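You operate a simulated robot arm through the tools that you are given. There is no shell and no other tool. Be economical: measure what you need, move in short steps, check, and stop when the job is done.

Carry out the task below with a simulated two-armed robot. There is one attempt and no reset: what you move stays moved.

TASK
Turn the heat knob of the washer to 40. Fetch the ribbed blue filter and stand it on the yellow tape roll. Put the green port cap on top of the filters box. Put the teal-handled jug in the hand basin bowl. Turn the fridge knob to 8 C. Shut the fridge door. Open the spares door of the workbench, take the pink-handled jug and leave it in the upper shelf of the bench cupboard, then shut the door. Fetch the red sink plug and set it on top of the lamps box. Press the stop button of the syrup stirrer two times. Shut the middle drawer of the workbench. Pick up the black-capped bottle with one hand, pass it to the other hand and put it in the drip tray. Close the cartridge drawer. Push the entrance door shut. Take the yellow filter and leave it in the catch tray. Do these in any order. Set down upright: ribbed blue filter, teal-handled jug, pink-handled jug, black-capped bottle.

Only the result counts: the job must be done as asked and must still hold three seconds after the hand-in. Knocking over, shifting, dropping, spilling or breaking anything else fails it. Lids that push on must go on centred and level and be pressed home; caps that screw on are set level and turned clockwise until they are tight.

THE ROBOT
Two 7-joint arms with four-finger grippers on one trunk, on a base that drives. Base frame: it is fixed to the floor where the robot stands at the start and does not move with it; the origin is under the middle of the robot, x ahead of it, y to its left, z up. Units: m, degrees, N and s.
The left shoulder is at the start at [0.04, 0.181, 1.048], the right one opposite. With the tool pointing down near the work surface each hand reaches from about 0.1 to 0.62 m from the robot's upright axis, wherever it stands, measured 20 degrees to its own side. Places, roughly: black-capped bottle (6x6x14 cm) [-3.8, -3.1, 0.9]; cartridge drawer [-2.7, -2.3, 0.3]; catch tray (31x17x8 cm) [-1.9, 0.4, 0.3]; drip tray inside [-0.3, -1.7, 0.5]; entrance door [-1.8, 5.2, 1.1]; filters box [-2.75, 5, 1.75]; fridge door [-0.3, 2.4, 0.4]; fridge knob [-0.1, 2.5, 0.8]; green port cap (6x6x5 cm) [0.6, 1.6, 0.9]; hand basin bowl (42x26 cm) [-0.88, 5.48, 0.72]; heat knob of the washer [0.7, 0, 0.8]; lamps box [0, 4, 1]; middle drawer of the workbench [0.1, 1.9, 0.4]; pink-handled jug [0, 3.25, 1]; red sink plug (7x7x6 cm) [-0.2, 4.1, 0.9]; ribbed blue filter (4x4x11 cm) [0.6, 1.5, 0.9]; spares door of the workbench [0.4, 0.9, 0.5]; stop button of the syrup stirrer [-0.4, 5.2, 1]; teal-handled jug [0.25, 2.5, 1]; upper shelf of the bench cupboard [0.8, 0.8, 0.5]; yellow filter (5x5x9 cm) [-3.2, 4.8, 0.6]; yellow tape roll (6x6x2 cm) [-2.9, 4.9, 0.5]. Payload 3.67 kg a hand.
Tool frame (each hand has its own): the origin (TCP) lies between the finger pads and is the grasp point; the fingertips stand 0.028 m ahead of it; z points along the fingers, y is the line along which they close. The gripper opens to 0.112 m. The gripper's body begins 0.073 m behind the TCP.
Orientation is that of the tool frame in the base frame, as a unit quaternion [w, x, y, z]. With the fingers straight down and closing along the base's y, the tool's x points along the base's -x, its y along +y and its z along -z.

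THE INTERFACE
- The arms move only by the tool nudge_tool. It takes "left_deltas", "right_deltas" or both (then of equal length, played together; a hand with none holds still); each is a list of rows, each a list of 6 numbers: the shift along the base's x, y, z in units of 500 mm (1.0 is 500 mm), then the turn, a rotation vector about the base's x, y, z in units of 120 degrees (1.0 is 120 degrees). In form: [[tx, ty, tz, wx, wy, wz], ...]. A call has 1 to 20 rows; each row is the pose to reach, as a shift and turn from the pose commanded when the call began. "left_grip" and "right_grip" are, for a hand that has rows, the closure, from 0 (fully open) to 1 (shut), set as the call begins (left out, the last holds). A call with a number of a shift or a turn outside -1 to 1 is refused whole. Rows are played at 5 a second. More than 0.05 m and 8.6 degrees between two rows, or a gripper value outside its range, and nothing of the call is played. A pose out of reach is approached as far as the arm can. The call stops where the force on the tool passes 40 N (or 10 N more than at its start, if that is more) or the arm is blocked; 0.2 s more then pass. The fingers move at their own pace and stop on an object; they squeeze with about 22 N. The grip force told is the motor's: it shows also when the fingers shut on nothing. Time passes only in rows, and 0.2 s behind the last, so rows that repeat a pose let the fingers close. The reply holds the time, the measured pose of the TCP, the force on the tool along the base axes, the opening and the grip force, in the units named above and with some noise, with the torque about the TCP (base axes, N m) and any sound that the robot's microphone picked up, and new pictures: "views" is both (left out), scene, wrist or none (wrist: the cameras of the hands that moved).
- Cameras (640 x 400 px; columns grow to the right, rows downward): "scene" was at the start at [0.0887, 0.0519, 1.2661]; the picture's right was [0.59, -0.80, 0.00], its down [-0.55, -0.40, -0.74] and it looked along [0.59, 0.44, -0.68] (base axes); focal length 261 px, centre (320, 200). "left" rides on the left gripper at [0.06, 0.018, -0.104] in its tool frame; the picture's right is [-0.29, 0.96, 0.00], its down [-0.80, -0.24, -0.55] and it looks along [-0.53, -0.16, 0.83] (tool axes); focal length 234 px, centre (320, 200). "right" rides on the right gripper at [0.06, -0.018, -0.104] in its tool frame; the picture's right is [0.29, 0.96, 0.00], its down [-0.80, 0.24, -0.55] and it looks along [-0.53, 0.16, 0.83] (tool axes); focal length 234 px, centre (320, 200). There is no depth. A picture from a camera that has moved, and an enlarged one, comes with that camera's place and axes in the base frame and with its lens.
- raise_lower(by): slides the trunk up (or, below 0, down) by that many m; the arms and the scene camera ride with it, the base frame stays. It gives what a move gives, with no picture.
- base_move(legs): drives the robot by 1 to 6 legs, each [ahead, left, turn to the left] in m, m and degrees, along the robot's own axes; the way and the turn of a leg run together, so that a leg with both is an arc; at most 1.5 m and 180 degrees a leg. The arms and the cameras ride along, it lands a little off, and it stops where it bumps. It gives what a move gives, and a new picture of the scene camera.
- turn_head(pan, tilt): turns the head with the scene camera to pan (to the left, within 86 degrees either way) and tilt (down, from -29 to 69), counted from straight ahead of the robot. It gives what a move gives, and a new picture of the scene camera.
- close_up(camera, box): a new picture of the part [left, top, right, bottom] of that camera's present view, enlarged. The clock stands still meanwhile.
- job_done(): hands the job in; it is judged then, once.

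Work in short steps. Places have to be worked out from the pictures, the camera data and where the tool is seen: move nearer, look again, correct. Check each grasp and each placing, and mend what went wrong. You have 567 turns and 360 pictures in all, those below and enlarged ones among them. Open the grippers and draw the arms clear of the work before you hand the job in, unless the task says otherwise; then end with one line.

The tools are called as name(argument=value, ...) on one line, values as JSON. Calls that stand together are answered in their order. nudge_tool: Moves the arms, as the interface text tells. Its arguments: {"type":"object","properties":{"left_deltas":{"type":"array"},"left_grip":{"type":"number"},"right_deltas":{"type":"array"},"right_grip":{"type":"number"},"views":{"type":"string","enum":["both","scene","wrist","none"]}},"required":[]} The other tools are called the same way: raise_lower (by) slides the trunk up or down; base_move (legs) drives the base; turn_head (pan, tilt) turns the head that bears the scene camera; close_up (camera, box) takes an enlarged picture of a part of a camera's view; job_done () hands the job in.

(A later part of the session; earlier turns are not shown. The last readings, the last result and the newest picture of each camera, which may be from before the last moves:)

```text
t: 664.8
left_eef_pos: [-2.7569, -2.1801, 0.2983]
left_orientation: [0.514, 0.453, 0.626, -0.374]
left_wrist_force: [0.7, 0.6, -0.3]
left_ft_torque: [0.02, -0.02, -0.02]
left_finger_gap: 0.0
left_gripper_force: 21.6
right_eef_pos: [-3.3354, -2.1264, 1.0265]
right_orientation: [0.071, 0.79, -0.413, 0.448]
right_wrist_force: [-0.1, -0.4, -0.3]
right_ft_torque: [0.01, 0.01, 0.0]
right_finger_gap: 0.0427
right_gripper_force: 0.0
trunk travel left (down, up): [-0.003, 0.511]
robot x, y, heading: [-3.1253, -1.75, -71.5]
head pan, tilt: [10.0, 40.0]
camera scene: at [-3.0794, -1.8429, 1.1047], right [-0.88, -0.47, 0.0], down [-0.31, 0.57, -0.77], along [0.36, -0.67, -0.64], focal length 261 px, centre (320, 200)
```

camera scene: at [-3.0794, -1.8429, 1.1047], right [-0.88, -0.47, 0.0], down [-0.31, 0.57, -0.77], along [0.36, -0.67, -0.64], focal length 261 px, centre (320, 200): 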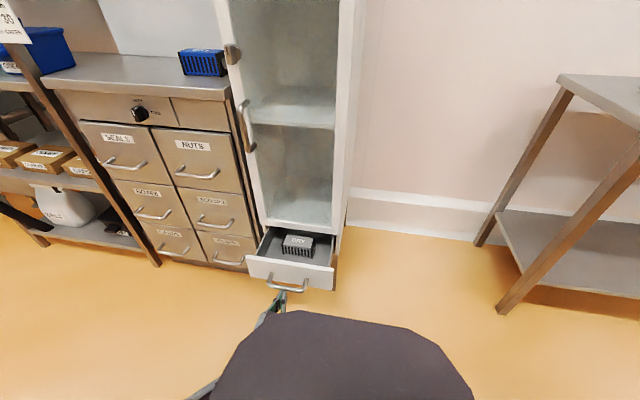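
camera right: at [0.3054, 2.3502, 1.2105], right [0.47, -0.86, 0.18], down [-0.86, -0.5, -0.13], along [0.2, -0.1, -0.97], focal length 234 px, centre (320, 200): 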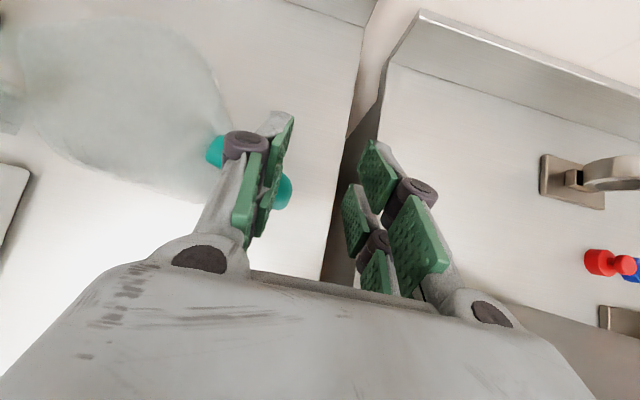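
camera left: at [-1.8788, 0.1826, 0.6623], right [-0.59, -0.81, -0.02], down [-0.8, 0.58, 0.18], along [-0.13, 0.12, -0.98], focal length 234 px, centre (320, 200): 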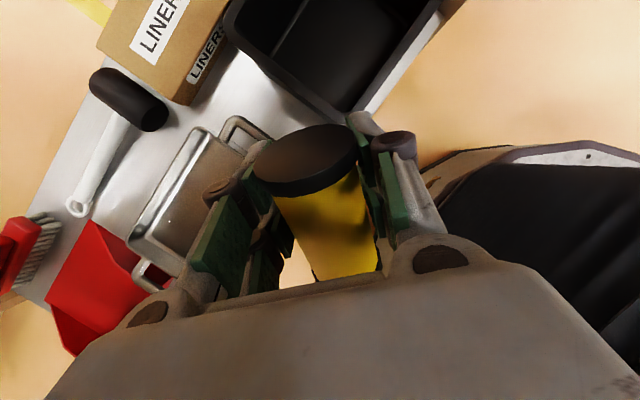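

Fist is at the drawer front. Push forward.

base_move(legs=[[0.2, 0, 0]])

```text
t: 666.4
left_eef_pos: [-2.7043, -2.3454, 0.2985]
left_orientation: [0.515, 0.452, 0.626, -0.372]
left_wrist_force: [0.4, 0.2, 0.3]
left_ft_torque: [0.05, 0.02, 0.02]
left_finger_gap: 0.0001
left_gripper_force: 36.1
right_eef_pos: [-3.2795, -2.295, 1.0263]
right_orientation: [0.071, 0.79, -0.412, 0.448]
right_wrist_force: [0.1, 0.2, -0.2]
right_ft_torque: [0.01, 0.04, -0.02]
right_finger_gap: 0.0427
right_gripper_force: 0.0
trunk travel left (down, up): [-0.003, 0.511]
robot x, y, heading: [-3.0754, -1.9203, -71.5]
head pan, tilt: [10.0, 40.0]
stopped in leg 1: the force on the tool passed its limit at 222 N (the readings are from after the stop); the commanded pose is now the measured one
camera scene: at [-3.0237, -2.0108, 1.1047], right [-0.88, -0.47, 0.0], down [-0.3, 0.57, -0.77], along [0.36, -0.67, -0.64], focal length 261 px, centre (320, 200)
```

scene: 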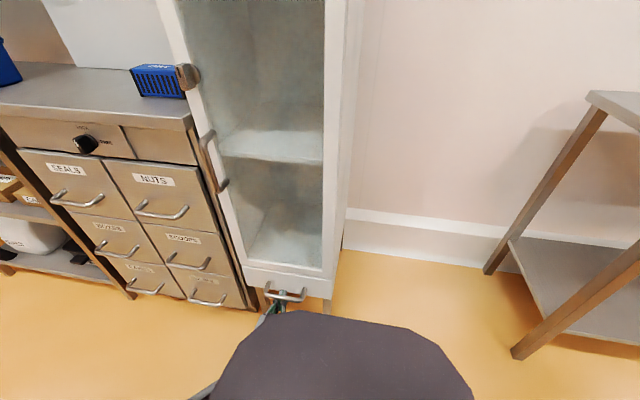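

Drawer looks closed; a gentle extra push with the arm to confirm.

nudge_tool(left_deltas=[[0.012, -0.036, 0, 0, 0, 0], [0.024, -0.072, 0, 0, 0, 0]], views="none")

close_up(camera="scene", box=[200, 200, 380, 320])

```text
t: 666.7
left_eef_pos: [-2.7039, -2.3452, 0.2966]
left_orientation: [0.516, 0.451, 0.626, -0.372]
left_wrist_force: [-2.4, 5.8, 3.7]
left_ft_torque: [-0.26, -0.04, -0.03]
left_finger_gap: 0.0
left_gripper_force: 35.6
right_eef_pos: [-3.2788, -2.2945, 1.0273]
right_orientation: [0.07, 0.79, -0.413, 0.448]
right_wrist_force: [1.2, 0.2, -0.7]
right_ft_torque: [0.0, 0.06, 0.01]
right_finger_gap: 0.0423
right_gripper_force: 0.0
trunk travel left (down, up): [-0.003, 0.511]
robot x, y, heading: [-3.0736, -1.9178, -71.7]
head pan, tilt: [10.0, 40.0]
stopped in row 1 (left hand): the force on the tool passed its limit at 72 N (the readings are from after the stop); the commanded pose is now the measured one
```

```text
3.33 times, centred on (290, 260) of scene
camera zoom: at [-3.0236, -2.0109, 1.1047], right [-0.88, -0.47, 0.0], down [-0.31, 0.57, -0.77], along [0.36, -0.67, -0.64], focal length 870 px, centre (420, 0)
```

zoom: 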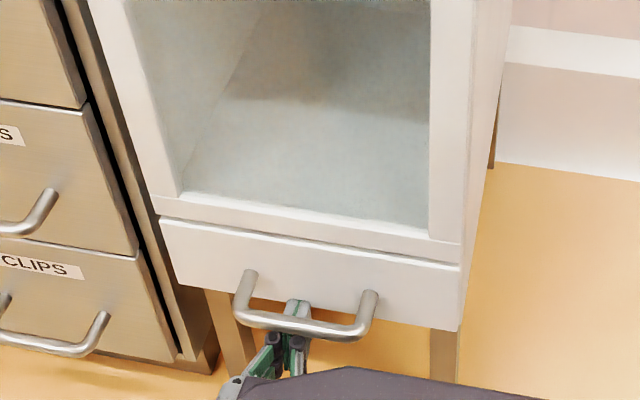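

Drawer is flush. Now the black-capped bottle: back off, raise the trunk and look right.

base_move(legs=[[-0.4, 0, 0]])

raise_lower(by=0.25)

turn_head(pan=-30, tilt=20)

```text
t: 669.2
left_eef_pos: [-2.8293, -1.9695, 0.2974]
left_orientation: [0.515, 0.453, 0.625, -0.372]
left_wrist_force: [0.4, 0.4, -0.3]
left_ft_torque: [0.0, 0.02, 0.0]
left_finger_gap: 0.0004
left_gripper_force: 35.8
right_eef_pos: [-3.404, -1.9164, 1.026]
right_orientation: [0.072, 0.79, -0.414, 0.447]
right_wrist_force: [0.4, 0.4, -0.3]
right_ft_torque: [-0.03, -0.01, -0.02]
right_finger_gap: 0.0426
right_gripper_force: 0.0
trunk travel left (down, up): [-0.003, 0.511]
robot x, y, heading: [-3.1936, -1.5403, -71.7]
head pan, tilt: [10.0, 40.0]
camera scene: at [-3.1485, -1.6336, 1.1048], right [-0.88, -0.47, 0.0], down [-0.3, 0.57, -0.77], along [0.36, -0.68, -0.64], focal length 261 px, centre (320, 200)
```

scene: 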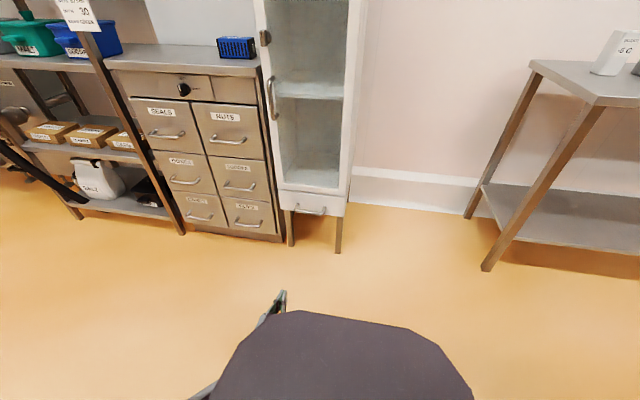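

```text
t: 671.8
left_eef_pos: [-2.8281, -1.9685, 0.5471]
left_orientation: [0.516, 0.452, 0.625, -0.373]
left_wrist_force: [0.7, 1.3, -0.1]
left_ft_torque: [0.01, 0.0, -0.01]
left_finger_gap: 0.0
left_gripper_force: 36.2
right_eef_pos: [-3.4046, -1.9188, 1.2767]
right_orientation: [0.072, 0.789, -0.414, 0.448]
right_wrist_force: [0.6, -0.1, -0.7]
right_ft_torque: [0.01, 0.0, -0.01]
right_finger_gap: 0.0426
right_gripper_force: 0.0
trunk travel left (down, up): [-0.253, 0.261]
robot x, y, heading: [-3.2008, -1.5429, -71.9]
head pan, tilt: [10.0, 40.0]
```

```text
t: 672.9
left_eef_pos: [-2.8292, -1.9688, 0.5463]
left_orientation: [0.516, 0.451, 0.626, -0.372]
left_wrist_force: [-0.5, 0.3, 0.8]
left_ft_torque: [0.02, 0.0, 0.01]
left_finger_gap: 0.0001
left_gripper_force: 35.1
right_eef_pos: [-3.4046, -1.9178, 1.2761]
right_orientation: [0.071, 0.79, -0.413, 0.448]
right_wrist_force: [-0.6, 0.1, -0.9]
right_ft_torque: [-0.01, -0.02, 0.01]
right_finger_gap: 0.0424
right_gripper_force: 0.0
trunk travel left (down, up): [-0.253, 0.261]
robot x, y, heading: [-3.1984, -1.5431, -71.7]
head pan, tilt: [-30.0, 20.0]
camera scene: at [-3.2075, -1.6505, 1.3856], right [-0.98, 0.2, 0.0], down [0.07, 0.34, -0.94], along [-0.19, -0.92, -0.34], focal length 261 px, centre (320, 200)
```

scene: 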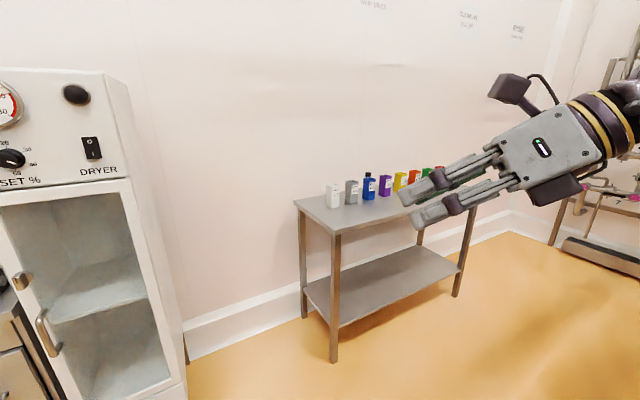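

base_move(legs=[[0.5, -0.6, 0]])

turn_head(pan=0, tilt=25)

```text
t: 674.9
left_eef_pos: [-2.9586, -2.1818, 0.5379]
left_orientation: [0.5, 0.465, 0.62, -0.387]
left_wrist_force: [0.1, -0.8, -0.7]
left_ft_torque: [-0.01, -0.01, 0.01]
left_finger_gap: 0.0
left_gripper_force: 36.1
right_eef_pos: [-3.5229, -2.1035, 1.2807]
right_orientation: [0.093, 0.779, -0.441, 0.435]
right_wrist_force: [0.5, 0.6, 0.2]
right_ft_torque: [-0.02, 0.01, -0.03]
right_finger_gap: 0.0425
right_gripper_force: 0.0
trunk travel left (down, up): [-0.253, 0.261]
robot x, y, heading: [-3.3097, -1.7386, -74.5]
head pan, tilt: [-30.0, 20.0]
stopped in leg 1: the robot was blocked; the commanded pose is now the measured one
camera scene: at [-3.3021, -1.8463, 1.3861], right [-0.97, 0.25, 0.02], down [0.07, 0.33, -0.94], along [-0.25, -0.91, -0.34], focal length 261 px, centre (320, 200)
```

scene: 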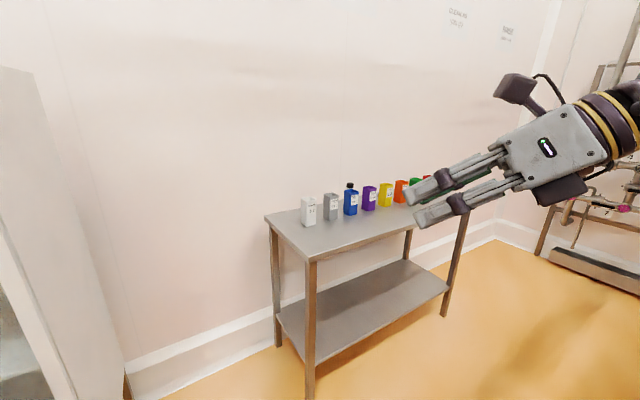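

```text
t: 675.9
left_eef_pos: [-2.9576, -2.1802, 0.539]
left_orientation: [0.5, 0.464, 0.619, -0.389]
left_wrist_force: [0.7, 1.3, 0.1]
left_ft_torque: [-0.04, 0.0, 0.0]
left_finger_gap: 0.0
left_gripper_force: 35.9
right_eef_pos: [-3.5212, -2.1014, 1.2824]
right_orientation: [0.096, 0.779, -0.439, 0.437]
right_wrist_force: [0.0, 0.3, 0.2]
right_ft_torque: [-0.02, -0.02, -0.02]
right_finger_gap: 0.0425
right_gripper_force: 0.2
trunk travel left (down, up): [-0.253, 0.261]
robot x, y, heading: [-3.3114, -1.7384, -74.9]
head pan, tilt: [0.0, 25.0]
camera scene: at [-3.2539, -1.8426, 1.3766], right [-0.96, -0.27, 0.02], down [-0.13, 0.41, -0.9], along [0.23, -0.87, -0.43], focal length 261 px, centre (320, 200)
```

scene: 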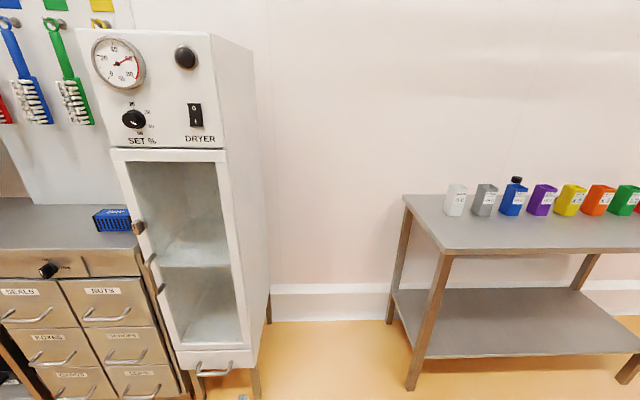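

The black-capped bottle is the blue one. Something blocks my right side; look.

turn_head(pan=-80, tilt=45)

```text
t: 677.4
left_eef_pos: [-2.9593, -2.181, 0.5383]
left_orientation: [0.5, 0.465, 0.619, -0.389]
left_wrist_force: [-0.3, -1.3, -0.2]
left_ft_torque: [0.01, 0.02, -0.01]
left_finger_gap: 0.0
left_gripper_force: 35.9
right_eef_pos: [-3.5222, -2.1006, 1.2831]
right_orientation: [0.095, 0.779, -0.439, 0.437]
right_wrist_force: [0.6, 0.0, -0.7]
right_ft_torque: [0.0, 0.04, -0.03]
right_finger_gap: 0.0428
right_gripper_force: 0.0
trunk travel left (down, up): [-0.253, 0.261]
robot x, y, heading: [-3.3132, -1.7348, -74.5]
head pan, tilt: [-80.0, 45.0]
camera scene: at [-3.3527, -1.7887, 1.3483], right [-0.43, 0.9, 0.01], down [0.62, 0.3, -0.72], along [-0.65, -0.3, -0.69], focal length 261 px, centre (320, 200)
```

scene: 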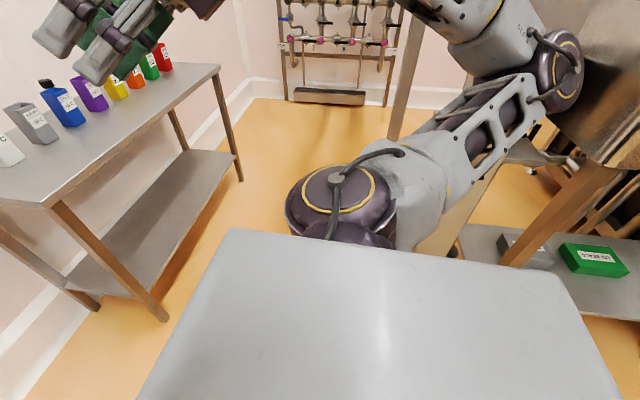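

A hopper stand is on my right. Raise the left fist, then move forward and right in steps along the table.

nudge_tool(left_deltas=[[0, 0, 0.09, 0, 0, 0], [-0.01, 0.02, 0.18, 0, 0, 0], [-0.02, 0.04, 0.27, 0, 0, 0], [-0.03, 0.06, 0.36, 0, 0, 0], [-0.04, 0.08, 0.45, 0, 0, 0], [-0.05, 0.1, 0.54, 0, 0, 0]], views="none")

base_move(legs=[[0.3, 0.03, 2.5]])

base_move(legs=[[0.1, -0.45, 0]])

```text
t: 678.8
left_eef_pos: [-2.9804, -2.1314, 0.811]
left_orientation: [0.5, 0.465, 0.618, -0.39]
left_wrist_force: [0.4, 0.0, 0.7]
left_ft_torque: [0.0, 0.0, 0.01]
left_finger_gap: 0.0
left_gripper_force: 35.5
right_eef_pos: [-3.5219, -2.0994, 1.2829]
right_orientation: [0.096, 0.779, -0.44, 0.437]
right_wrist_force: [0.5, 1.0, -0.1]
right_ft_torque: [0.04, -0.01, -0.02]
right_finger_gap: 0.0426
right_gripper_force: 0.0
trunk travel left (down, up): [-0.253, 0.261]
robot x, y, heading: [-3.3159, -1.7399, -75.0]
head pan, tilt: [-80.0, 45.0]
```

```text
t: 681.0
left_eef_pos: [-2.8639, -2.3949, 0.8156]
left_orientation: [0.515, 0.454, 0.626, -0.37]
left_wrist_force: [0.0, -0.6, -0.4]
left_ft_torque: [0.01, -0.04, -0.03]
left_finger_gap: 0.0001
left_gripper_force: 36.1
right_eef_pos: [-3.4132, -2.3941, 1.2769]
right_orientation: [0.077, 0.786, -0.42, 0.447]
right_wrist_force: [0.6, -0.7, 1.1]
right_ft_torque: [0.01, 0.0, 0.0]
right_finger_gap: 0.0424
right_gripper_force: 0.1
trunk travel left (down, up): [-0.253, 0.261]
robot x, y, heading: [-3.1988, -2.0159, -71.4]
head pan, tilt: [-80.0, 45.0]
stopped in leg 1: the force on the tool passed its limit at 57 N (the readings are from after the stop); the commanded pose is now the measured one
camera scene: at [-3.2639, -2.0732, 1.347], right [-0.48, 0.88, 0.0], down [0.62, 0.34, -0.71], along [-0.62, -0.34, -0.71], focal length 261 px, centre (320, 200)
```

scene: 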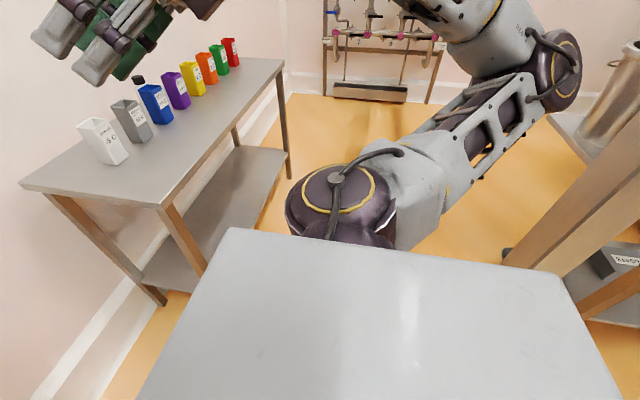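

```text
t: 683.7
left_eef_pos: [-3.2544, -2.6319, 0.8154]
left_orientation: [0.517, 0.452, 0.627, -0.369]
left_wrist_force: [-0.3, 0.8, 0.7]
left_ft_torque: [0.01, 0.03, 0.02]
left_finger_gap: 0.0
left_gripper_force: 35.1
right_eef_pos: [-3.8049, -2.6329, 1.2769]
right_orientation: [0.075, 0.787, -0.417, 0.448]
right_wrist_force: [-0.6, 0.0, -0.1]
right_ft_torque: [-0.04, -0.02, -0.01]
right_finger_gap: 0.0427
right_gripper_force: 0.2
trunk travel left (down, up): [-0.253, 0.261]
robot x, y, heading: [-3.5873, -2.2575, -71.5]
head pan, tilt: [-80.0, 45.0]
camera scene: at [-3.6567, -2.3122, 1.3469], right [-0.48, 0.88, 0.0], down [0.62, 0.34, -0.71], along [-0.62, -0.34, -0.71], focal length 261 px, centre (320, 200)
```

scene: 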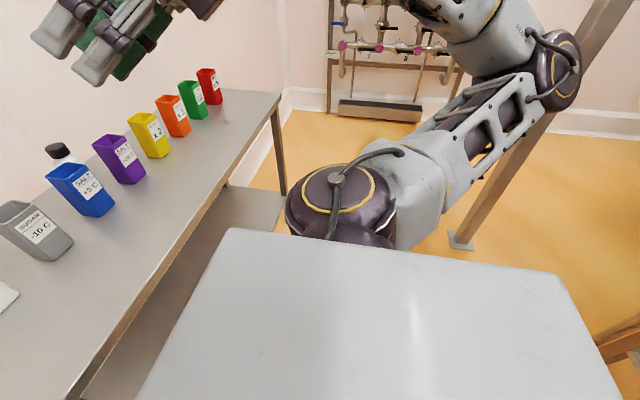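

The black-capped bottle stands behind the blue cup. Shift a bit right and look straight.

base_move(legs=[[0, -0.15, 0]])

turn_head(pan=-5, tilt=35)

close_up(camera="right", box=[0, 0, 640, 400])

```text
t: 685.1
left_eef_pos: [-3.3951, -2.6795, 0.8153]
left_orientation: [0.516, 0.454, 0.626, -0.37]
left_wrist_force: [-0.2, -0.8, 0.6]
left_ft_torque: [0.02, 0.0, 0.0]
left_finger_gap: 0.0
left_gripper_force: 35.6
right_eef_pos: [-3.9471, -2.6798, 1.2781]
right_orientation: [0.076, 0.787, -0.418, 0.448]
right_wrist_force: [-1.7, 1.3, 0.1]
right_ft_torque: [0.01, -0.02, 0.03]
right_finger_gap: 0.0429
right_gripper_force: 0.2
trunk travel left (down, up): [-0.253, 0.261]
robot x, y, heading: [-3.7351, -2.3068, -71.3]
head pan, tilt: [-80.0, 45.0]
camera scene: at [-3.7981, -2.3594, 1.3469], right [-0.48, 0.88, 0.0], down [0.62, 0.34, -0.71], along [-0.62, -0.34, -0.71], focal length 261 px, centre (320, 200)
```

scene: 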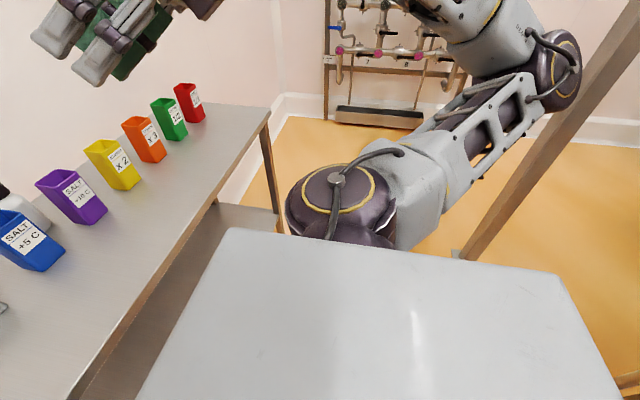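

```text
t: 686.6
left_eef_pos: [-3.3966, -2.6791, 0.817]
left_orientation: [0.516, 0.453, 0.626, -0.37]
left_wrist_force: [0.3, -0.3, 0.5]
left_ft_torque: [-0.04, 0.0, -0.01]
left_finger_gap: 0.0
left_gripper_force: 36.2
right_eef_pos: [-3.9457, -2.6798, 1.2762]
right_orientation: [0.076, 0.787, -0.418, 0.448]
right_wrist_force: [0.0, 0.5, 0.7]
right_ft_torque: [0.01, 0.0, -0.01]
right_finger_gap: 0.0424
right_gripper_force: 0.0
trunk travel left (down, up): [-0.253, 0.261]
robot x, y, heading: [-3.7289, -2.3025, -71.7]
head pan, tilt: [-5.0, 35.0]
camera scene: at [-3.7052, -2.4059, 1.3618], right [-0.97, -0.23, 0.0], down [-0.13, 0.56, -0.82], along [0.19, -0.8, -0.57], focal length 261 px, centre (320, 200)
```

scene: 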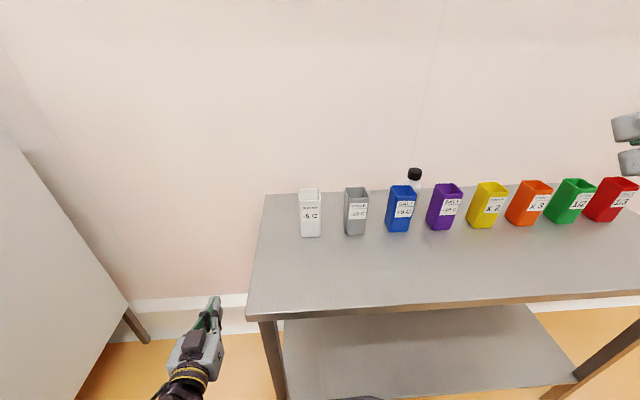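

```text
1.00 times, centred on (320, 200) of right (not enlarged: the box is as wide or as high as the picture)
camera zoom: at [-3.9851, -2.6534, 1.3884], right [-0.62, -0.78, -0.02], down [-0.73, 0.59, -0.35], along [0.29, -0.2, -0.94], focal length 234 px, centre (320, 200)
```

zoom: 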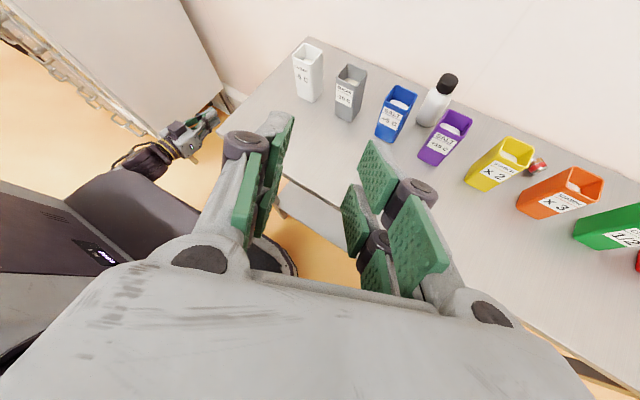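

Bottle (cap top) at (-3.82, -3.13, 0.985), behind the blue/purple cups. Raise the left hand clear, orient the right hand to pitch 65° facing the table.

nudge_tool(left_deltas=[[0, 0, 0.09, 0, 0, 0], [0, 0, 0.18, 0, 0, 0], [0, 0, 0.27, 0, 0, 0], [0, 0, 0.36, 0, 0, 0], [0, 0, 0.45, 0, 0, 0], [0, 0, 0.54, 0, 0, 0]], right_deltas=[[0, 0, 0, 0.0277, 0.0438, -0.0315], [0, 0, 0, 0.0555, 0.0875, -0.063], [0, 0, 0, 0.0832, 0.1313, -0.0945], [0, 0, 0, 0.111, 0.175, -0.126], [0, 0, 0, 0.1387, 0.2188, -0.1575], [0, 0, 0, 0.1387, 0.2188, -0.1575]], right_grip=0.3, views="none")

base_move(legs=[[0.13, -0.18, 0]])

close_up(camera="right", box=[0, 0, 640, 400])

```text
t: 688.0
left_eef_pos: [-3.3967, -2.7647, 1.0901]
left_orientation: [0.516, 0.453, 0.626, -0.369]
left_wrist_force: [0.2, 0.2, -0.7]
left_ft_torque: [-0.01, 0.0, -0.03]
left_finger_gap: 0.0
left_gripper_force: 35.9
left hand out of reach, approached as far as the arm can: row 2, 3, 4, 5, 6
right_eef_pos: [-3.9457, -2.6801, 1.2765]
right_orientation: [0.128, 0.791, -0.571, 0.176]
right_wrist_force: [-0.1, -1.0, 0.5]
right_ft_torque: [0.04, -0.05, 0.01]
right_finger_gap: 0.0784
right_gripper_force: 0.1
trunk travel left (down, up): [-0.253, 0.261]
robot x, y, heading: [-3.7336, -2.3012, -71.5]
head pan, tilt: [-5.0, 35.0]
```

```text
t: 689.7
left_eef_pos: [-3.5216, -2.9451, 1.0893]
left_orientation: [0.516, 0.453, 0.627, -0.369]
left_wrist_force: [0.7, 0.0, 0.2]
left_ft_torque: [0.01, 0.0, 0.04]
left_finger_gap: 0.0002
left_gripper_force: 36.1
right_eef_pos: [-4.0728, -2.8611, 1.2769]
right_orientation: [0.126, 0.792, -0.571, 0.176]
right_wrist_force: [0.1, -0.4, 0.0]
right_ft_torque: [0.02, -0.01, 0.01]
right_finger_gap: 0.0781
right_gripper_force: 0.1
trunk travel left (down, up): [-0.253, 0.261]
robot x, y, heading: [-3.8585, -2.4888, -71.4]
head pan, tilt: [-5.0, 35.0]
camera scene: at [-3.832, -2.5873, 1.3618], right [-0.97, -0.23, 0.0], down [-0.13, 0.56, -0.82], along [0.19, -0.8, -0.57], focal length 261 px, centre (320, 200)
```

scene: 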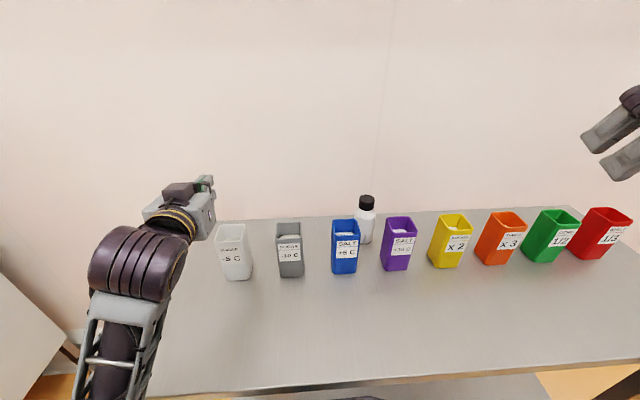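

```text
1.00 times, centred on (320, 200) of right (not enlarged: the box is as wide or as high as the picture)
camera zoom: at [-4.0529, -2.8665, 1.3964], right [-0.83, -0.55, 0.12], down [-0.53, 0.83, 0.16], along [-0.19, 0.07, -0.98], focal length 234 px, centre (320, 200)
```

zoom: 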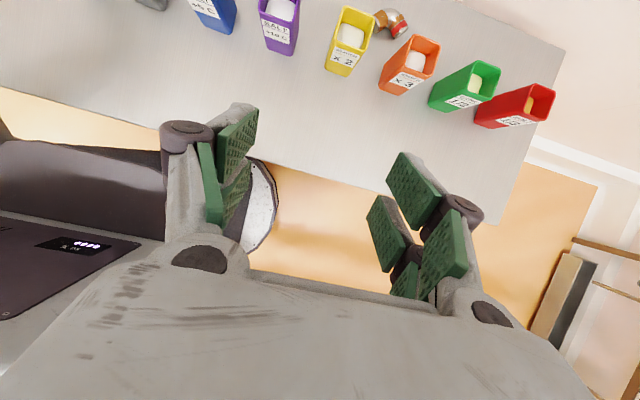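

Bottle at (-3.822, -3.135). Move the right hand above it.

nudge_tool(right_deltas=[[0.053, -0.052, -0.02, 0, 0, 0], [0.106, -0.104, -0.05, 0, 0, 0], [0.158, -0.156, -0.09, 0, 0, 0], [0.211, -0.208, -0.13, 0, 0, 0], [0.264, -0.26, -0.18, 0, 0, 0], [0.317, -0.312, -0.22, 0, 0, 0], [0.37, -0.364, -0.27, 0, 0, 0], [0.422, -0.416, -0.32, 0, 0, 0], [0.475, -0.468, -0.38, 0, 0, 0]], views="wrist")

```text
t: 691.7
left_eef_pos: [-3.5208, -2.947, 1.0877]
left_orientation: [0.515, 0.454, 0.627, -0.369]
left_wrist_force: [1.3, -0.2, -0.6]
left_ft_torque: [0.01, 0.05, -0.01]
left_finger_gap: 0.0
left_gripper_force: 35.4
right_eef_pos: [-3.8363, -3.0979, 1.0842]
right_orientation: [0.126, 0.792, -0.571, 0.176]
right_wrist_force: [-0.5, 0.0, -0.2]
right_ft_torque: [0.02, -0.02, 0.03]
right_finger_gap: 0.0784
right_gripper_force: 0.1
trunk travel left (down, up): [-0.253, 0.261]
robot x, y, heading: [-3.8632, -2.4848, -71.3]
head pan, tilt: [-5.0, 35.0]
camera right: at [-3.8162, -3.1032, 1.2031], right [-0.83, -0.55, 0.12], down [-0.53, 0.83, 0.16], along [-0.19, 0.07, -0.98], focal length 234 px, centre (320, 200)
```

right: 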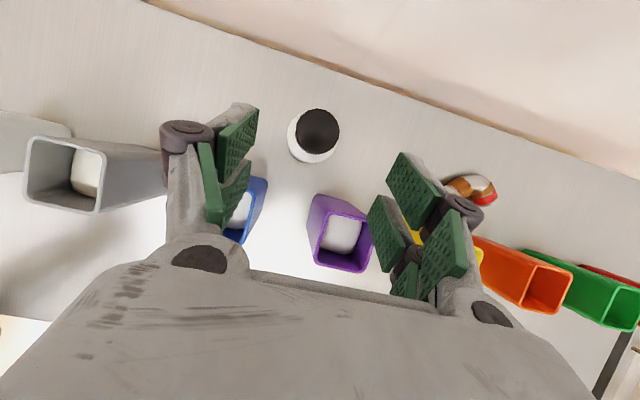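

Cap centred. Descend along the tool axis to the cap.

nudge_tool(right_deltas=[[0.01, -0.028, -0.085, 0, 0, 0], [0.02, -0.056, -0.17, 0, 0, 0], [0.03, -0.082, -0.252, 0, 0, 0]], views="wrist")

```text
t: 692.5
left_eef_pos: [-3.5195, -2.9461, 1.0892]
left_orientation: [0.516, 0.453, 0.627, -0.369]
left_wrist_force: [-1.0, 0.4, -0.3]
left_ft_torque: [0.03, 0.01, 0.02]
left_finger_gap: 0.0002
left_gripper_force: 35.8
right_eef_pos: [-3.8207, -3.1369, 0.9596]
right_orientation: [0.128, 0.791, -0.572, 0.176]
right_wrist_force: [-0.2, -0.2, 0.0]
right_ft_torque: [-0.02, 0.0, -0.02]
right_finger_gap: 0.0783
right_gripper_force: 0.0
trunk travel left (down, up): [-0.253, 0.261]
robot x, y, heading: [-3.8599, -2.4831, -71.2]
head pan, tilt: [-5.0, 35.0]
camera right: at [-3.7996, -3.1428, 1.0787], right [-0.83, -0.55, 0.12], down [-0.53, 0.83, 0.16], along [-0.19, 0.07, -0.98], focal length 234 px, centre (320, 200)
```

right: 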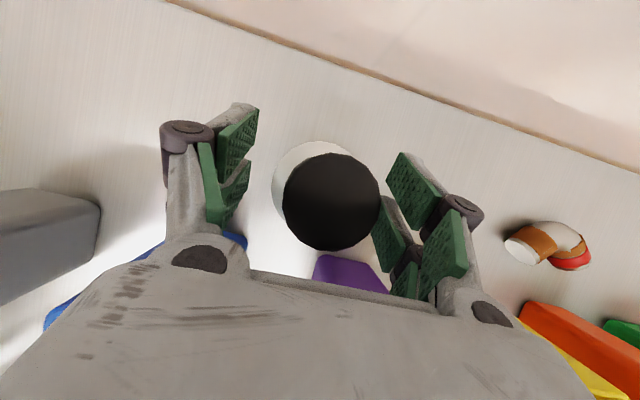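

Cap is between the pads. Close and lift.

nudge_tool(right_deltas=[[0, 0, 0, 0, 0, 0], [0, 0, 0, 0, 0, 0], [0, 0, 0, 0, 0, 0]], right_grip=1, views="none")

nudge_tool(right_deltas=[[0, 0, 0.04, 0, 0, 0], [0, 0, 0.1, 0, 0, 0], [0, 0, 0.18, 0, 0, 0], [0, 0, 0.26, 0, 0, 0], [-0.01, 0.05, 0.32, 0, 0, 0]], views="both")

```text
t: 693.3
left_eef_pos: [-3.5201, -2.945, 1.0896]
left_orientation: [0.516, 0.452, 0.626, -0.369]
left_wrist_force: [0.4, 1.0, -0.5]
left_ft_torque: [-0.02, -0.02, -0.02]
left_finger_gap: 0.0002
left_gripper_force: 35.6
right_eef_pos: [-3.8192, -3.1367, 0.9599]
right_orientation: [0.127, 0.792, -0.571, 0.176]
right_wrist_force: [0.2, -0.3, 2.9]
right_ft_torque: [-0.05, -0.09, -0.01]
right_finger_gap: 0.0547
right_gripper_force: 22.5
trunk travel left (down, up): [-0.253, 0.261]
robot x, y, heading: [-3.86, -2.4831, -71.3]
head pan, tilt: [-5.0, 35.0]
```

```text
t: 694.5
left_eef_pos: [-3.5214, -2.943, 1.0904]
left_orientation: [0.517, 0.452, 0.625, -0.371]
left_wrist_force: [0.5, 0.7, 0.3]
left_ft_torque: [0.0, 0.0, -0.03]
left_finger_gap: 0.0
left_gripper_force: 35.4
right_eef_pos: [-3.8247, -3.1075, 1.1237]
right_orientation: [0.127, 0.792, -0.571, 0.176]
right_wrist_force: [0.3, 1.0, -0.5]
right_ft_torque: [-0.02, 0.01, 0.02]
right_finger_gap: 0.0547
right_gripper_force: 22.0
trunk travel left (down, up): [-0.253, 0.261]
robot x, y, heading: [-3.8573, -2.4823, -71.2]
head pan, tilt: [-5.0, 35.0]
camera scene: at [-3.8319, -2.5844, 1.362], right [-0.97, -0.23, 0.0], down [-0.13, 0.56, -0.82], along [0.19, -0.8, -0.57], focal length 261 px, centre (320, 200)
camera right: at [-3.8044, -3.112, 1.2432], right [-0.83, -0.55, 0.12], down [-0.53, 0.83, 0.16], along [-0.19, 0.07, -0.98], focal length 234 px, centre (320, 200)
```

scene: 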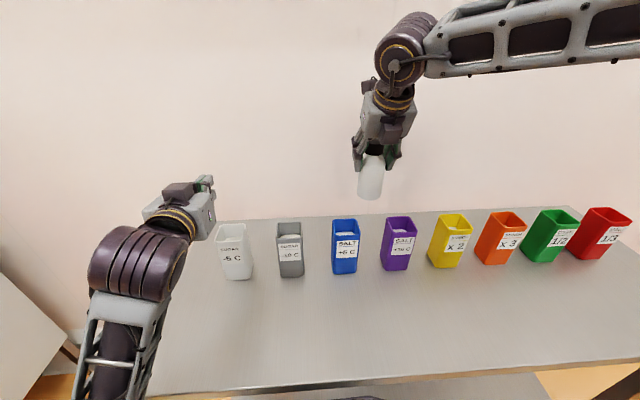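
right: 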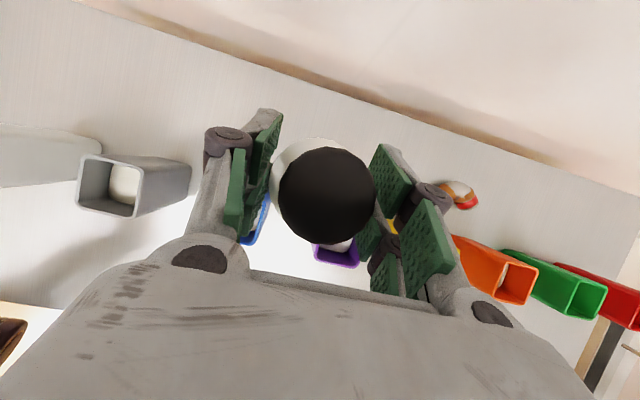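

Bottle lifted securely. Back away from the table for the handover.

base_move(legs=[[-0.3, 0.12, 0]])

```text
t: 696.6
left_eef_pos: [-3.5026, -2.6214, 1.0895]
left_orientation: [0.515, 0.454, 0.626, -0.37]
left_wrist_force: [0.0, -0.1, 0.0]
left_ft_torque: [-0.02, 0.01, 0.05]
left_finger_gap: 0.0
left_gripper_force: 35.5
right_eef_pos: [-3.8059, -2.7844, 1.1215]
right_orientation: [0.127, 0.791, -0.572, 0.176]
right_wrist_force: [0.1, 0.7, -0.5]
right_ft_torque: [-0.01, -0.02, -0.02]
right_finger_gap: 0.055
right_gripper_force: 21.9
trunk travel left (down, up): [-0.253, 0.261]
robot x, y, heading: [-3.8414, -2.1578, -71.8]
head pan, tilt: [-5.0, 35.0]
camera scene: at [-3.8118, -2.2624, 1.3618], right [-0.97, -0.23, 0.0], down [-0.13, 0.56, -0.82], along [0.19, -0.8, -0.57], focal length 261 px, centre (320, 200)
```

scene: 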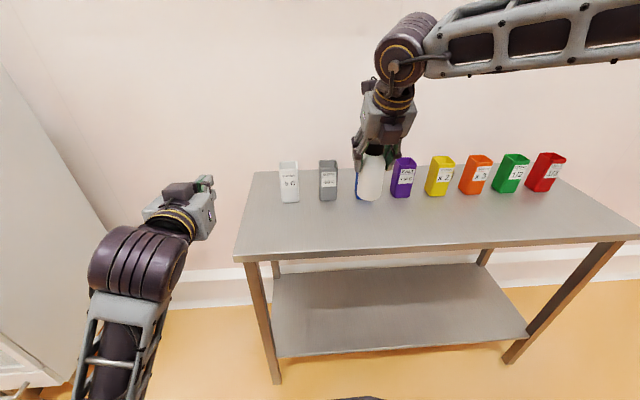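

Bring the left hand back and level it (open), then shift both hands to the centre line.

nudge_tool(left_deltas=[[-0.025, 0.07, 0, -0.045, -0.015, 0], [-0.05, 0.145, -0.03, -0.087, -0.029, 0], [-0.05, 0.145, -0.055, -0.087, -0.029, 0], [-0.05, 0.145, -0.055, -0.087, -0.029, 0], [-0.05, 0.145, -0.055, -0.087, -0.029, 0], [-0.05, 0.145, -0.055, -0.087, -0.029, 0]], left_grip=0.15, right_deltas=[[0.063, 0.021, 0, 0, 0, 0], [0.127, 0.041, 0, 0, 0, 0], [0.19, 0.062, 0, 0, 0, 0], [0.253, 0.083, 0, 0, 0, 0], [0.317, 0.104, 0, 0, 0, 0], [0.38, 0.124, 0, 0, 0, 0]], views="both")

```text
t: 698.0
left_eef_pos: [-3.5335, -2.6133, 1.0475]
left_orientation: [0.573, 0.417, 0.573, -0.412]
left_wrist_force: [0.1, -0.9, -0.6]
left_ft_torque: [-0.02, -0.01, 0.01]
left_finger_gap: 0.0952
left_gripper_force: 0.1
left hand out of reach, approached as far as the arm can: row 1, 2, 3, 4, 5, 6
right_eef_pos: [-3.7224, -2.7591, 1.1213]
right_orientation: [0.126, 0.791, -0.572, 0.176]
right_wrist_force: [-0.3, 0.9, -0.9]
right_ft_torque: [0.01, -0.01, 0.04]
right_finger_gap: 0.0547
right_gripper_force: 21.7
right hand out of reach, approached as far as the arm can: row 3, 4, 5, 6
trunk travel left (down, up): [-0.253, 0.261]
robot x, y, heading: [-3.8385, -2.161, -71.5]
head pan, tilt: [-5.0, 35.0]
camera scene: at [-3.8118, -2.2635, 1.3617], right [-0.97, -0.23, 0.0], down [-0.13, 0.56, -0.82], along [0.19, -0.8, -0.57], focal length 261 px, centre (320, 200)
```

scene: 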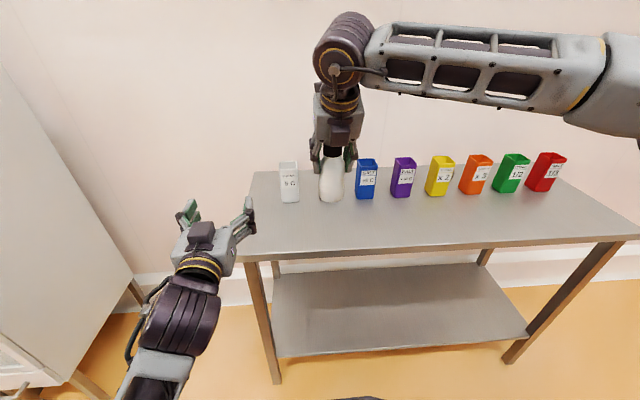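

Move the left hand laterally to line up behind the bottle.

nudge_tool(left_deltas=[[-0.085, -0.029, 0.004, 0, 0, 0], [-0.17, -0.058, 0.008, 0, 0, 0], [-0.26, -0.087, 0.012, 0, 0, 0], [-0.345, -0.115, 0.016, 0, 0, 0], [-0.428, -0.143, 0.016, 0, 0, 0]], views="wrist")

```text
t: 699.1
left_eef_pos: [-3.6445, -2.6476, 1.07]
left_orientation: [0.639, 0.412, 0.53, -0.376]
left_wrist_force: [0.1, 0.6, -0.1]
left_ft_torque: [-0.04, 0.0, -0.04]
left_finger_gap: 0.0954
left_gripper_force: 0.0
right_eef_pos: [-3.7233, -2.7578, 1.1267]
right_orientation: [0.128, 0.79, -0.572, 0.177]
right_wrist_force: [0.8, -0.9, -1.1]
right_ft_torque: [-0.03, -0.02, 0.01]
right_finger_gap: 0.0548
right_gripper_force: 22.1
trunk travel left (down, up): [-0.253, 0.261]
robot x, y, heading: [-3.841, -2.162, -71.3]
head pan, tilt: [-5.0, 35.0]
stopped in row 5 (left hand): the arm was blocked; the commanded pose is now the measured one
camera left: at [-3.6556, -2.5464, 1.0033], right [0.83, 0.37, 0.41], down [-0.55, 0.46, 0.7], along [0.08, -0.81, 0.59], focal length 234 px, centre (320, 200)
```

left: 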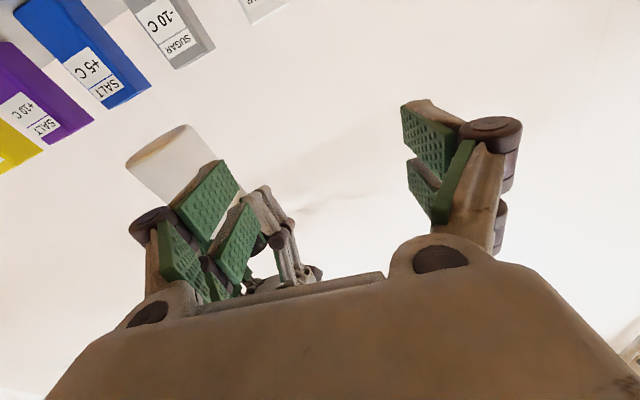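

Left arm can't come further right pointing straight ahead; rotate the left hand 45° to the right and approach the bottle diagonally.

nudge_tool(left_deltas=[[0.04, 0.02, -0.005, 0.0085, 0.0102, -0.0665], [0.08, 0.04, -0.01, 0.017, 0.0205, -0.133], [0.12, 0.06, -0.015, 0.0255, 0.0307, -0.1995], [0.16, 0.08, -0.02, 0.034, 0.041, -0.266], [0.18, 0.09, -0.025, 0.0425, 0.0512, -0.3325], [0.18, 0.09, -0.03, 0.051, 0.0614, -0.399]], views="both")

```text
t: 700.5
left_eef_pos: [-3.557, -2.6096, 1.0387]
left_orientation: [0.376, 0.607, 0.372, -0.593]
left_wrist_force: [1.5, 0.3, -0.2]
left_ft_torque: [0.0, 0.02, -0.05]
left_finger_gap: 0.0951
left_gripper_force: 0.0
right_eef_pos: [-3.7215, -2.7601, 1.1221]
right_orientation: [0.126, 0.791, -0.572, 0.176]
right_wrist_force: [-0.5, -1.1, 0.0]
right_ft_torque: [0.03, 0.03, 0.01]
right_finger_gap: 0.0545
right_gripper_force: 21.9
trunk travel left (down, up): [-0.253, 0.261]
robot x, y, heading: [-3.8399, -2.1619, -71.5]
head pan, tilt: [-5.0, 35.0]
no pictures are left
```

Pictures are used up; I continue on readings alone. Handover: the bottle axis is at (-3.722, -2.763), its base at z≈1.007. Align the left hand with it, then advance along its pointing direction.

nudge_tool(left_deltas=[[-0.073, 0.035, 0.006, 0, 0, 0], [-0.145, 0.071, 0.012, 0, 0, 0], [-0.182, -0.004, 0.012, 0, 0, 0], [-0.219, -0.08, 0.012, 0, 0, 0]], views="none")

```text
t: 701.5
left_eef_pos: [-3.6675, -2.6515, 1.0441]
left_orientation: [0.375, 0.61, 0.371, -0.591]
left_wrist_force: [0.7, 0.1, -0.3]
left_ft_torque: [-0.02, 0.03, 0.04]
left_finger_gap: 0.0952
left_gripper_force: 0.0
left hand out of reach, approached as far as the arm can: row 2
right_eef_pos: [-3.7232, -2.7601, 1.1208]
right_orientation: [0.126, 0.791, -0.572, 0.176]
right_wrist_force: [-0.8, 0.2, -0.4]
right_ft_torque: [-0.02, -0.01, 0.0]
right_finger_gap: 0.0548
right_gripper_force: 21.9
trunk travel left (down, up): [-0.253, 0.261]
robot x, y, heading: [-3.8389, -2.1603, -71.6]
head pan, tilt: [-5.0, 35.0]
no pictures are left
```

Perfectly aligned; advance 12 cm.

nudge_tool(left_deltas=[[-0.036, -0.073, 0, 0, 0, 0], [-0.072, -0.146, 0, 0, 0, 0], [-0.107, -0.219, 0, 0, 0, 0]], views="none")

```text
t: 702.3
left_eef_pos: [-3.7205, -2.7611, 1.0444]
left_orientation: [0.376, 0.609, 0.372, -0.591]
left_wrist_force: [-0.6, -0.7, -0.6]
left_ft_torque: [-0.03, 0.06, 0.01]
left_finger_gap: 0.0954
left_gripper_force: 0.0
right_eef_pos: [-3.7221, -2.7593, 1.1215]
right_orientation: [0.127, 0.791, -0.572, 0.177]
right_wrist_force: [0.8, -0.4, -1.2]
right_ft_torque: [0.03, 0.01, -0.01]
right_finger_gap: 0.0546
right_gripper_force: 21.9
trunk travel left (down, up): [-0.253, 0.261]
robot x, y, heading: [-3.8466, -2.1613, -71.7]
head pan, tilt: [-5.0, 35.0]
no pictures are left
```

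No contact on the way; close the left gripper on the body.

nudge_tool(left_deltas=[[0, 0, 0, 0, 0, 0], [0, 0, 0, 0, 0, 0], [0, 0, 0, 0, 0, 0]], left_grip=1, views="none")

```text
t: 703.1
left_eef_pos: [-3.7205, -2.7591, 1.0446]
left_orientation: [0.375, 0.609, 0.37, -0.593]
left_wrist_force: [-9.2, 10.2, -1.0]
left_ft_torque: [-0.19, -0.12, -0.14]
left_finger_gap: 0.0538
left_gripper_force: 22.2
right_eef_pos: [-3.7222, -2.759, 1.1228]
right_orientation: [0.127, 0.79, -0.572, 0.178]
right_wrist_force: [9.5, -9.6, 1.0]
right_ft_torque: [-0.63, -0.58, 0.12]
right_finger_gap: 0.0546
right_gripper_force: 21.5
trunk travel left (down, up): [-0.253, 0.261]
robot x, y, heading: [-3.839, -2.161, -71.6]
head pan, tilt: [-5.0, 35.0]
no pictures are left
```

Left has the body (54 mm). Release the right hand and withdraw it upward.

nudge_tool(right_deltas=[[0, 0, 0, 0, 0, 0], [0, 0, 0, 0, 0, 0]], right_grip=0.2, views="none")

nudge_tool(right_deltas=[[-0.008, 0.024, 0.06, 0, 0, 0], [-0.02, 0.06, 0.13, 0, 0, 0], [-0.03, 0.1, 0.21, 0, 0, 0], [-0.05, 0.15, 0.29, 0, 0, 0], [-0.12, 0.18, 0.34, 0, 0, 0], [-0.2, 0.2, 0.36, 0, 0, 0]], views="none")

```text
t: 703.7
left_eef_pos: [-3.7201, -2.7585, 1.044]
left_orientation: [0.376, 0.609, 0.372, -0.591]
left_wrist_force: [-1.0, -0.6, -0.7]
left_ft_torque: [-0.01, -0.01, -0.01]
left_finger_gap: 0.0538
left_gripper_force: 22.0
right_eef_pos: [-3.7228, -2.7582, 1.1224]
right_orientation: [0.128, 0.791, -0.572, 0.177]
right_wrist_force: [0.3, 0.3, -0.1]
right_ft_torque: [-0.03, 0.03, 0.0]
right_finger_gap: 0.0898
right_gripper_force: 0.0
trunk travel left (down, up): [-0.253, 0.261]
robot x, y, heading: [-3.8389, -2.1651, -71.6]
head pan, tilt: [-5.0, 35.0]
no pictures are left
```

```text
t: 705.1
left_eef_pos: [-3.7202, -2.759, 1.0463]
left_orientation: [0.376, 0.61, 0.37, -0.591]
left_wrist_force: [-0.5, -0.2, 0.2]
left_ft_torque: [0.05, -0.03, 0.07]
left_finger_gap: 0.0538
left_gripper_force: 21.2
right_eef_pos: [-3.8261, -2.6571, 1.3039]
right_orientation: [0.127, 0.791, -0.572, 0.177]
right_wrist_force: [-1.2, 1.1, 0.6]
right_ft_torque: [-0.06, -0.04, 0.01]
right_finger_gap: 0.0897
right_gripper_force: 0.4
trunk travel left (down, up): [-0.253, 0.261]
robot x, y, heading: [-3.8405, -2.1603, -71.5]
head pan, tilt: [-5.0, 35.0]
no pictures are left
```

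Bottle is in the left hand. Move left along the wall, then turn to head east, checking readings for bumps.

base_move(legs=[[-0.06, 0.7, 0]])

```text
t: 709.1
left_eef_pos: [-3.0611, -2.4795, 1.0451]
left_orientation: [0.374, 0.61, 0.369, -0.593]
left_wrist_force: [0.8, -1.1, -0.4]
left_ft_torque: [0.02, 0.01, 0.0]
left_finger_gap: 0.0537
left_gripper_force: 22.0
right_eef_pos: [-3.1652, -2.3787, 1.3023]
right_orientation: [0.128, 0.789, -0.574, 0.176]
right_wrist_force: [0.0, 0.6, 0.0]
right_ft_torque: [-0.03, 0.02, 0.01]
right_finger_gap: 0.0896
right_gripper_force: 0.1
trunk travel left (down, up): [-0.253, 0.261]
robot x, y, heading: [-3.1785, -1.8862, -71.8]
head pan, tilt: [-5.0, 35.0]
```

Turn left 90° to face east.

base_move(legs=[[0.0, 0.0, 45]])

base_move(legs=[[0.0, 0.0, 45]])

```text
t: 710.7
left_eef_pos: [-2.8883, -2.4085, 1.0456]
left_orientation: [0.459, 0.543, 0.459, -0.533]
left_wrist_force: [-2.4, 0.4, 0.2]
left_ft_torque: [-0.02, 0.01, -0.04]
left_finger_gap: 0.0534
left_gripper_force: 22.0
right_eef_pos: [-3.006, -2.3466, 1.3033]
right_orientation: [0.097, 0.872, -0.438, 0.195]
right_wrist_force: [-0.7, -0.2, -0.6]
right_ft_torque: [0.0, 0.0, 0.01]
right_finger_gap: 0.0896
right_gripper_force: 0.0
trunk travel left (down, up): [-0.253, 0.261]
robot x, y, heading: [-3.178, -1.8802, -53.2]
head pan, tilt: [-5.0, 35.0]
stopped in leg 1: the force on the tool passed its limit at 64 N (the readings are from after the stop); the commanded pose is now the measured one
```

```text
t: 711.7
left_eef_pos: [-2.8769, -2.3935, 1.0473]
left_orientation: [0.463, 0.535, 0.467, -0.53]
left_wrist_force: [-12.1, -3.7, 0.8]
left_ft_torque: [-0.08, 0.06, -0.39]
left_finger_gap: 0.0557
left_gripper_force: 21.8
right_eef_pos: [-2.9833, -2.3385, 1.3038]
right_orientation: [0.092, 0.884, -0.415, 0.196]
right_wrist_force: [1.0, 0.7, 0.0]
right_ft_torque: [-0.03, 0.05, -0.01]
right_finger_gap: 0.0896
right_gripper_force: 0.0
trunk travel left (down, up): [-0.253, 0.261]
robot x, y, heading: [-3.1764, -1.8794, -50.2]
head pan, tilt: [-5.0, 35.0]
stopped in leg 1: the force on the tool passed its limit at 88 N (the readings are from after the stop); the commanded pose is now the measured one
```

Touching the dryer corner. Turn back a little, retreat north 0.2 m, then finish the turn.

base_move(legs=[[0, 0, -6]])

base_move(legs=[[-0.2, 0.06, 0]])

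```text
t: 712.6
left_eef_pos: [-2.9278, -2.4231, 1.0453]
left_orientation: [0.435, 0.559, 0.44, -0.552]
left_wrist_force: [0.4, -0.9, -0.8]
left_ft_torque: [-0.01, 0.0, 0.01]
left_finger_gap: 0.0538
left_gripper_force: 22.1
right_eef_pos: [-3.0309, -2.3563, 1.3041]
right_orientation: [0.101, 0.861, -0.46, 0.193]
right_wrist_force: [0.6, 0.1, 0.0]
right_ft_torque: [0.03, 0.01, -0.01]
right_finger_gap: 0.0898
right_gripper_force: 0.1
trunk travel left (down, up): [-0.253, 0.261]
robot x, y, heading: [-3.1808, -1.8797, -56.2]
head pan, tilt: [-5.0, 35.0]
```

```text
t: 714.2
left_eef_pos: [-2.9867, -2.2245, 1.0463]
left_orientation: [0.437, 0.558, 0.441, -0.551]
left_wrist_force: [-0.3, -0.1, -0.6]
left_ft_torque: [-0.02, 0.01, 0.02]
left_finger_gap: 0.0535
left_gripper_force: 22.4
right_eef_pos: [-3.0891, -2.1571, 1.303]
right_orientation: [0.102, 0.862, -0.459, 0.192]
right_wrist_force: [0.1, -0.2, -0.1]
right_ft_torque: [-0.03, 0.01, -0.01]
right_finger_gap: 0.0895
right_gripper_force: 0.0
trunk travel left (down, up): [-0.253, 0.261]
robot x, y, heading: [-3.2419, -1.6829, -55.8]
head pan, tilt: [-5.0, 35.0]
```

base_move(legs=[[0, 0, 74]])

```text
t: 718.2
left_eef_pos: [-2.6493, -1.5858, 1.0453]
left_orientation: [0.681, 0.178, 0.688, -0.176]
left_wrist_force: [-0.5, -0.3, -0.8]
left_ft_torque: [-0.02, 0.02, 0.0]
left_finger_gap: 0.0534
left_gripper_force: 22.1
right_eef_pos: [-2.7399, -1.6676, 1.3033]
right_orientation: [-0.034, 0.964, 0.153, 0.214]
right_wrist_force: [0.5, 0.1, 0.9]
right_ft_torque: [-0.02, -0.02, -0.03]
right_finger_gap: 0.0897
right_gripper_force: 0.1
trunk travel left (down, up): [-0.253, 0.261]
robot x, y, heading: [-3.2364, -1.6803, 18.4]
head pan, tilt: [-5.0, 35.0]
```

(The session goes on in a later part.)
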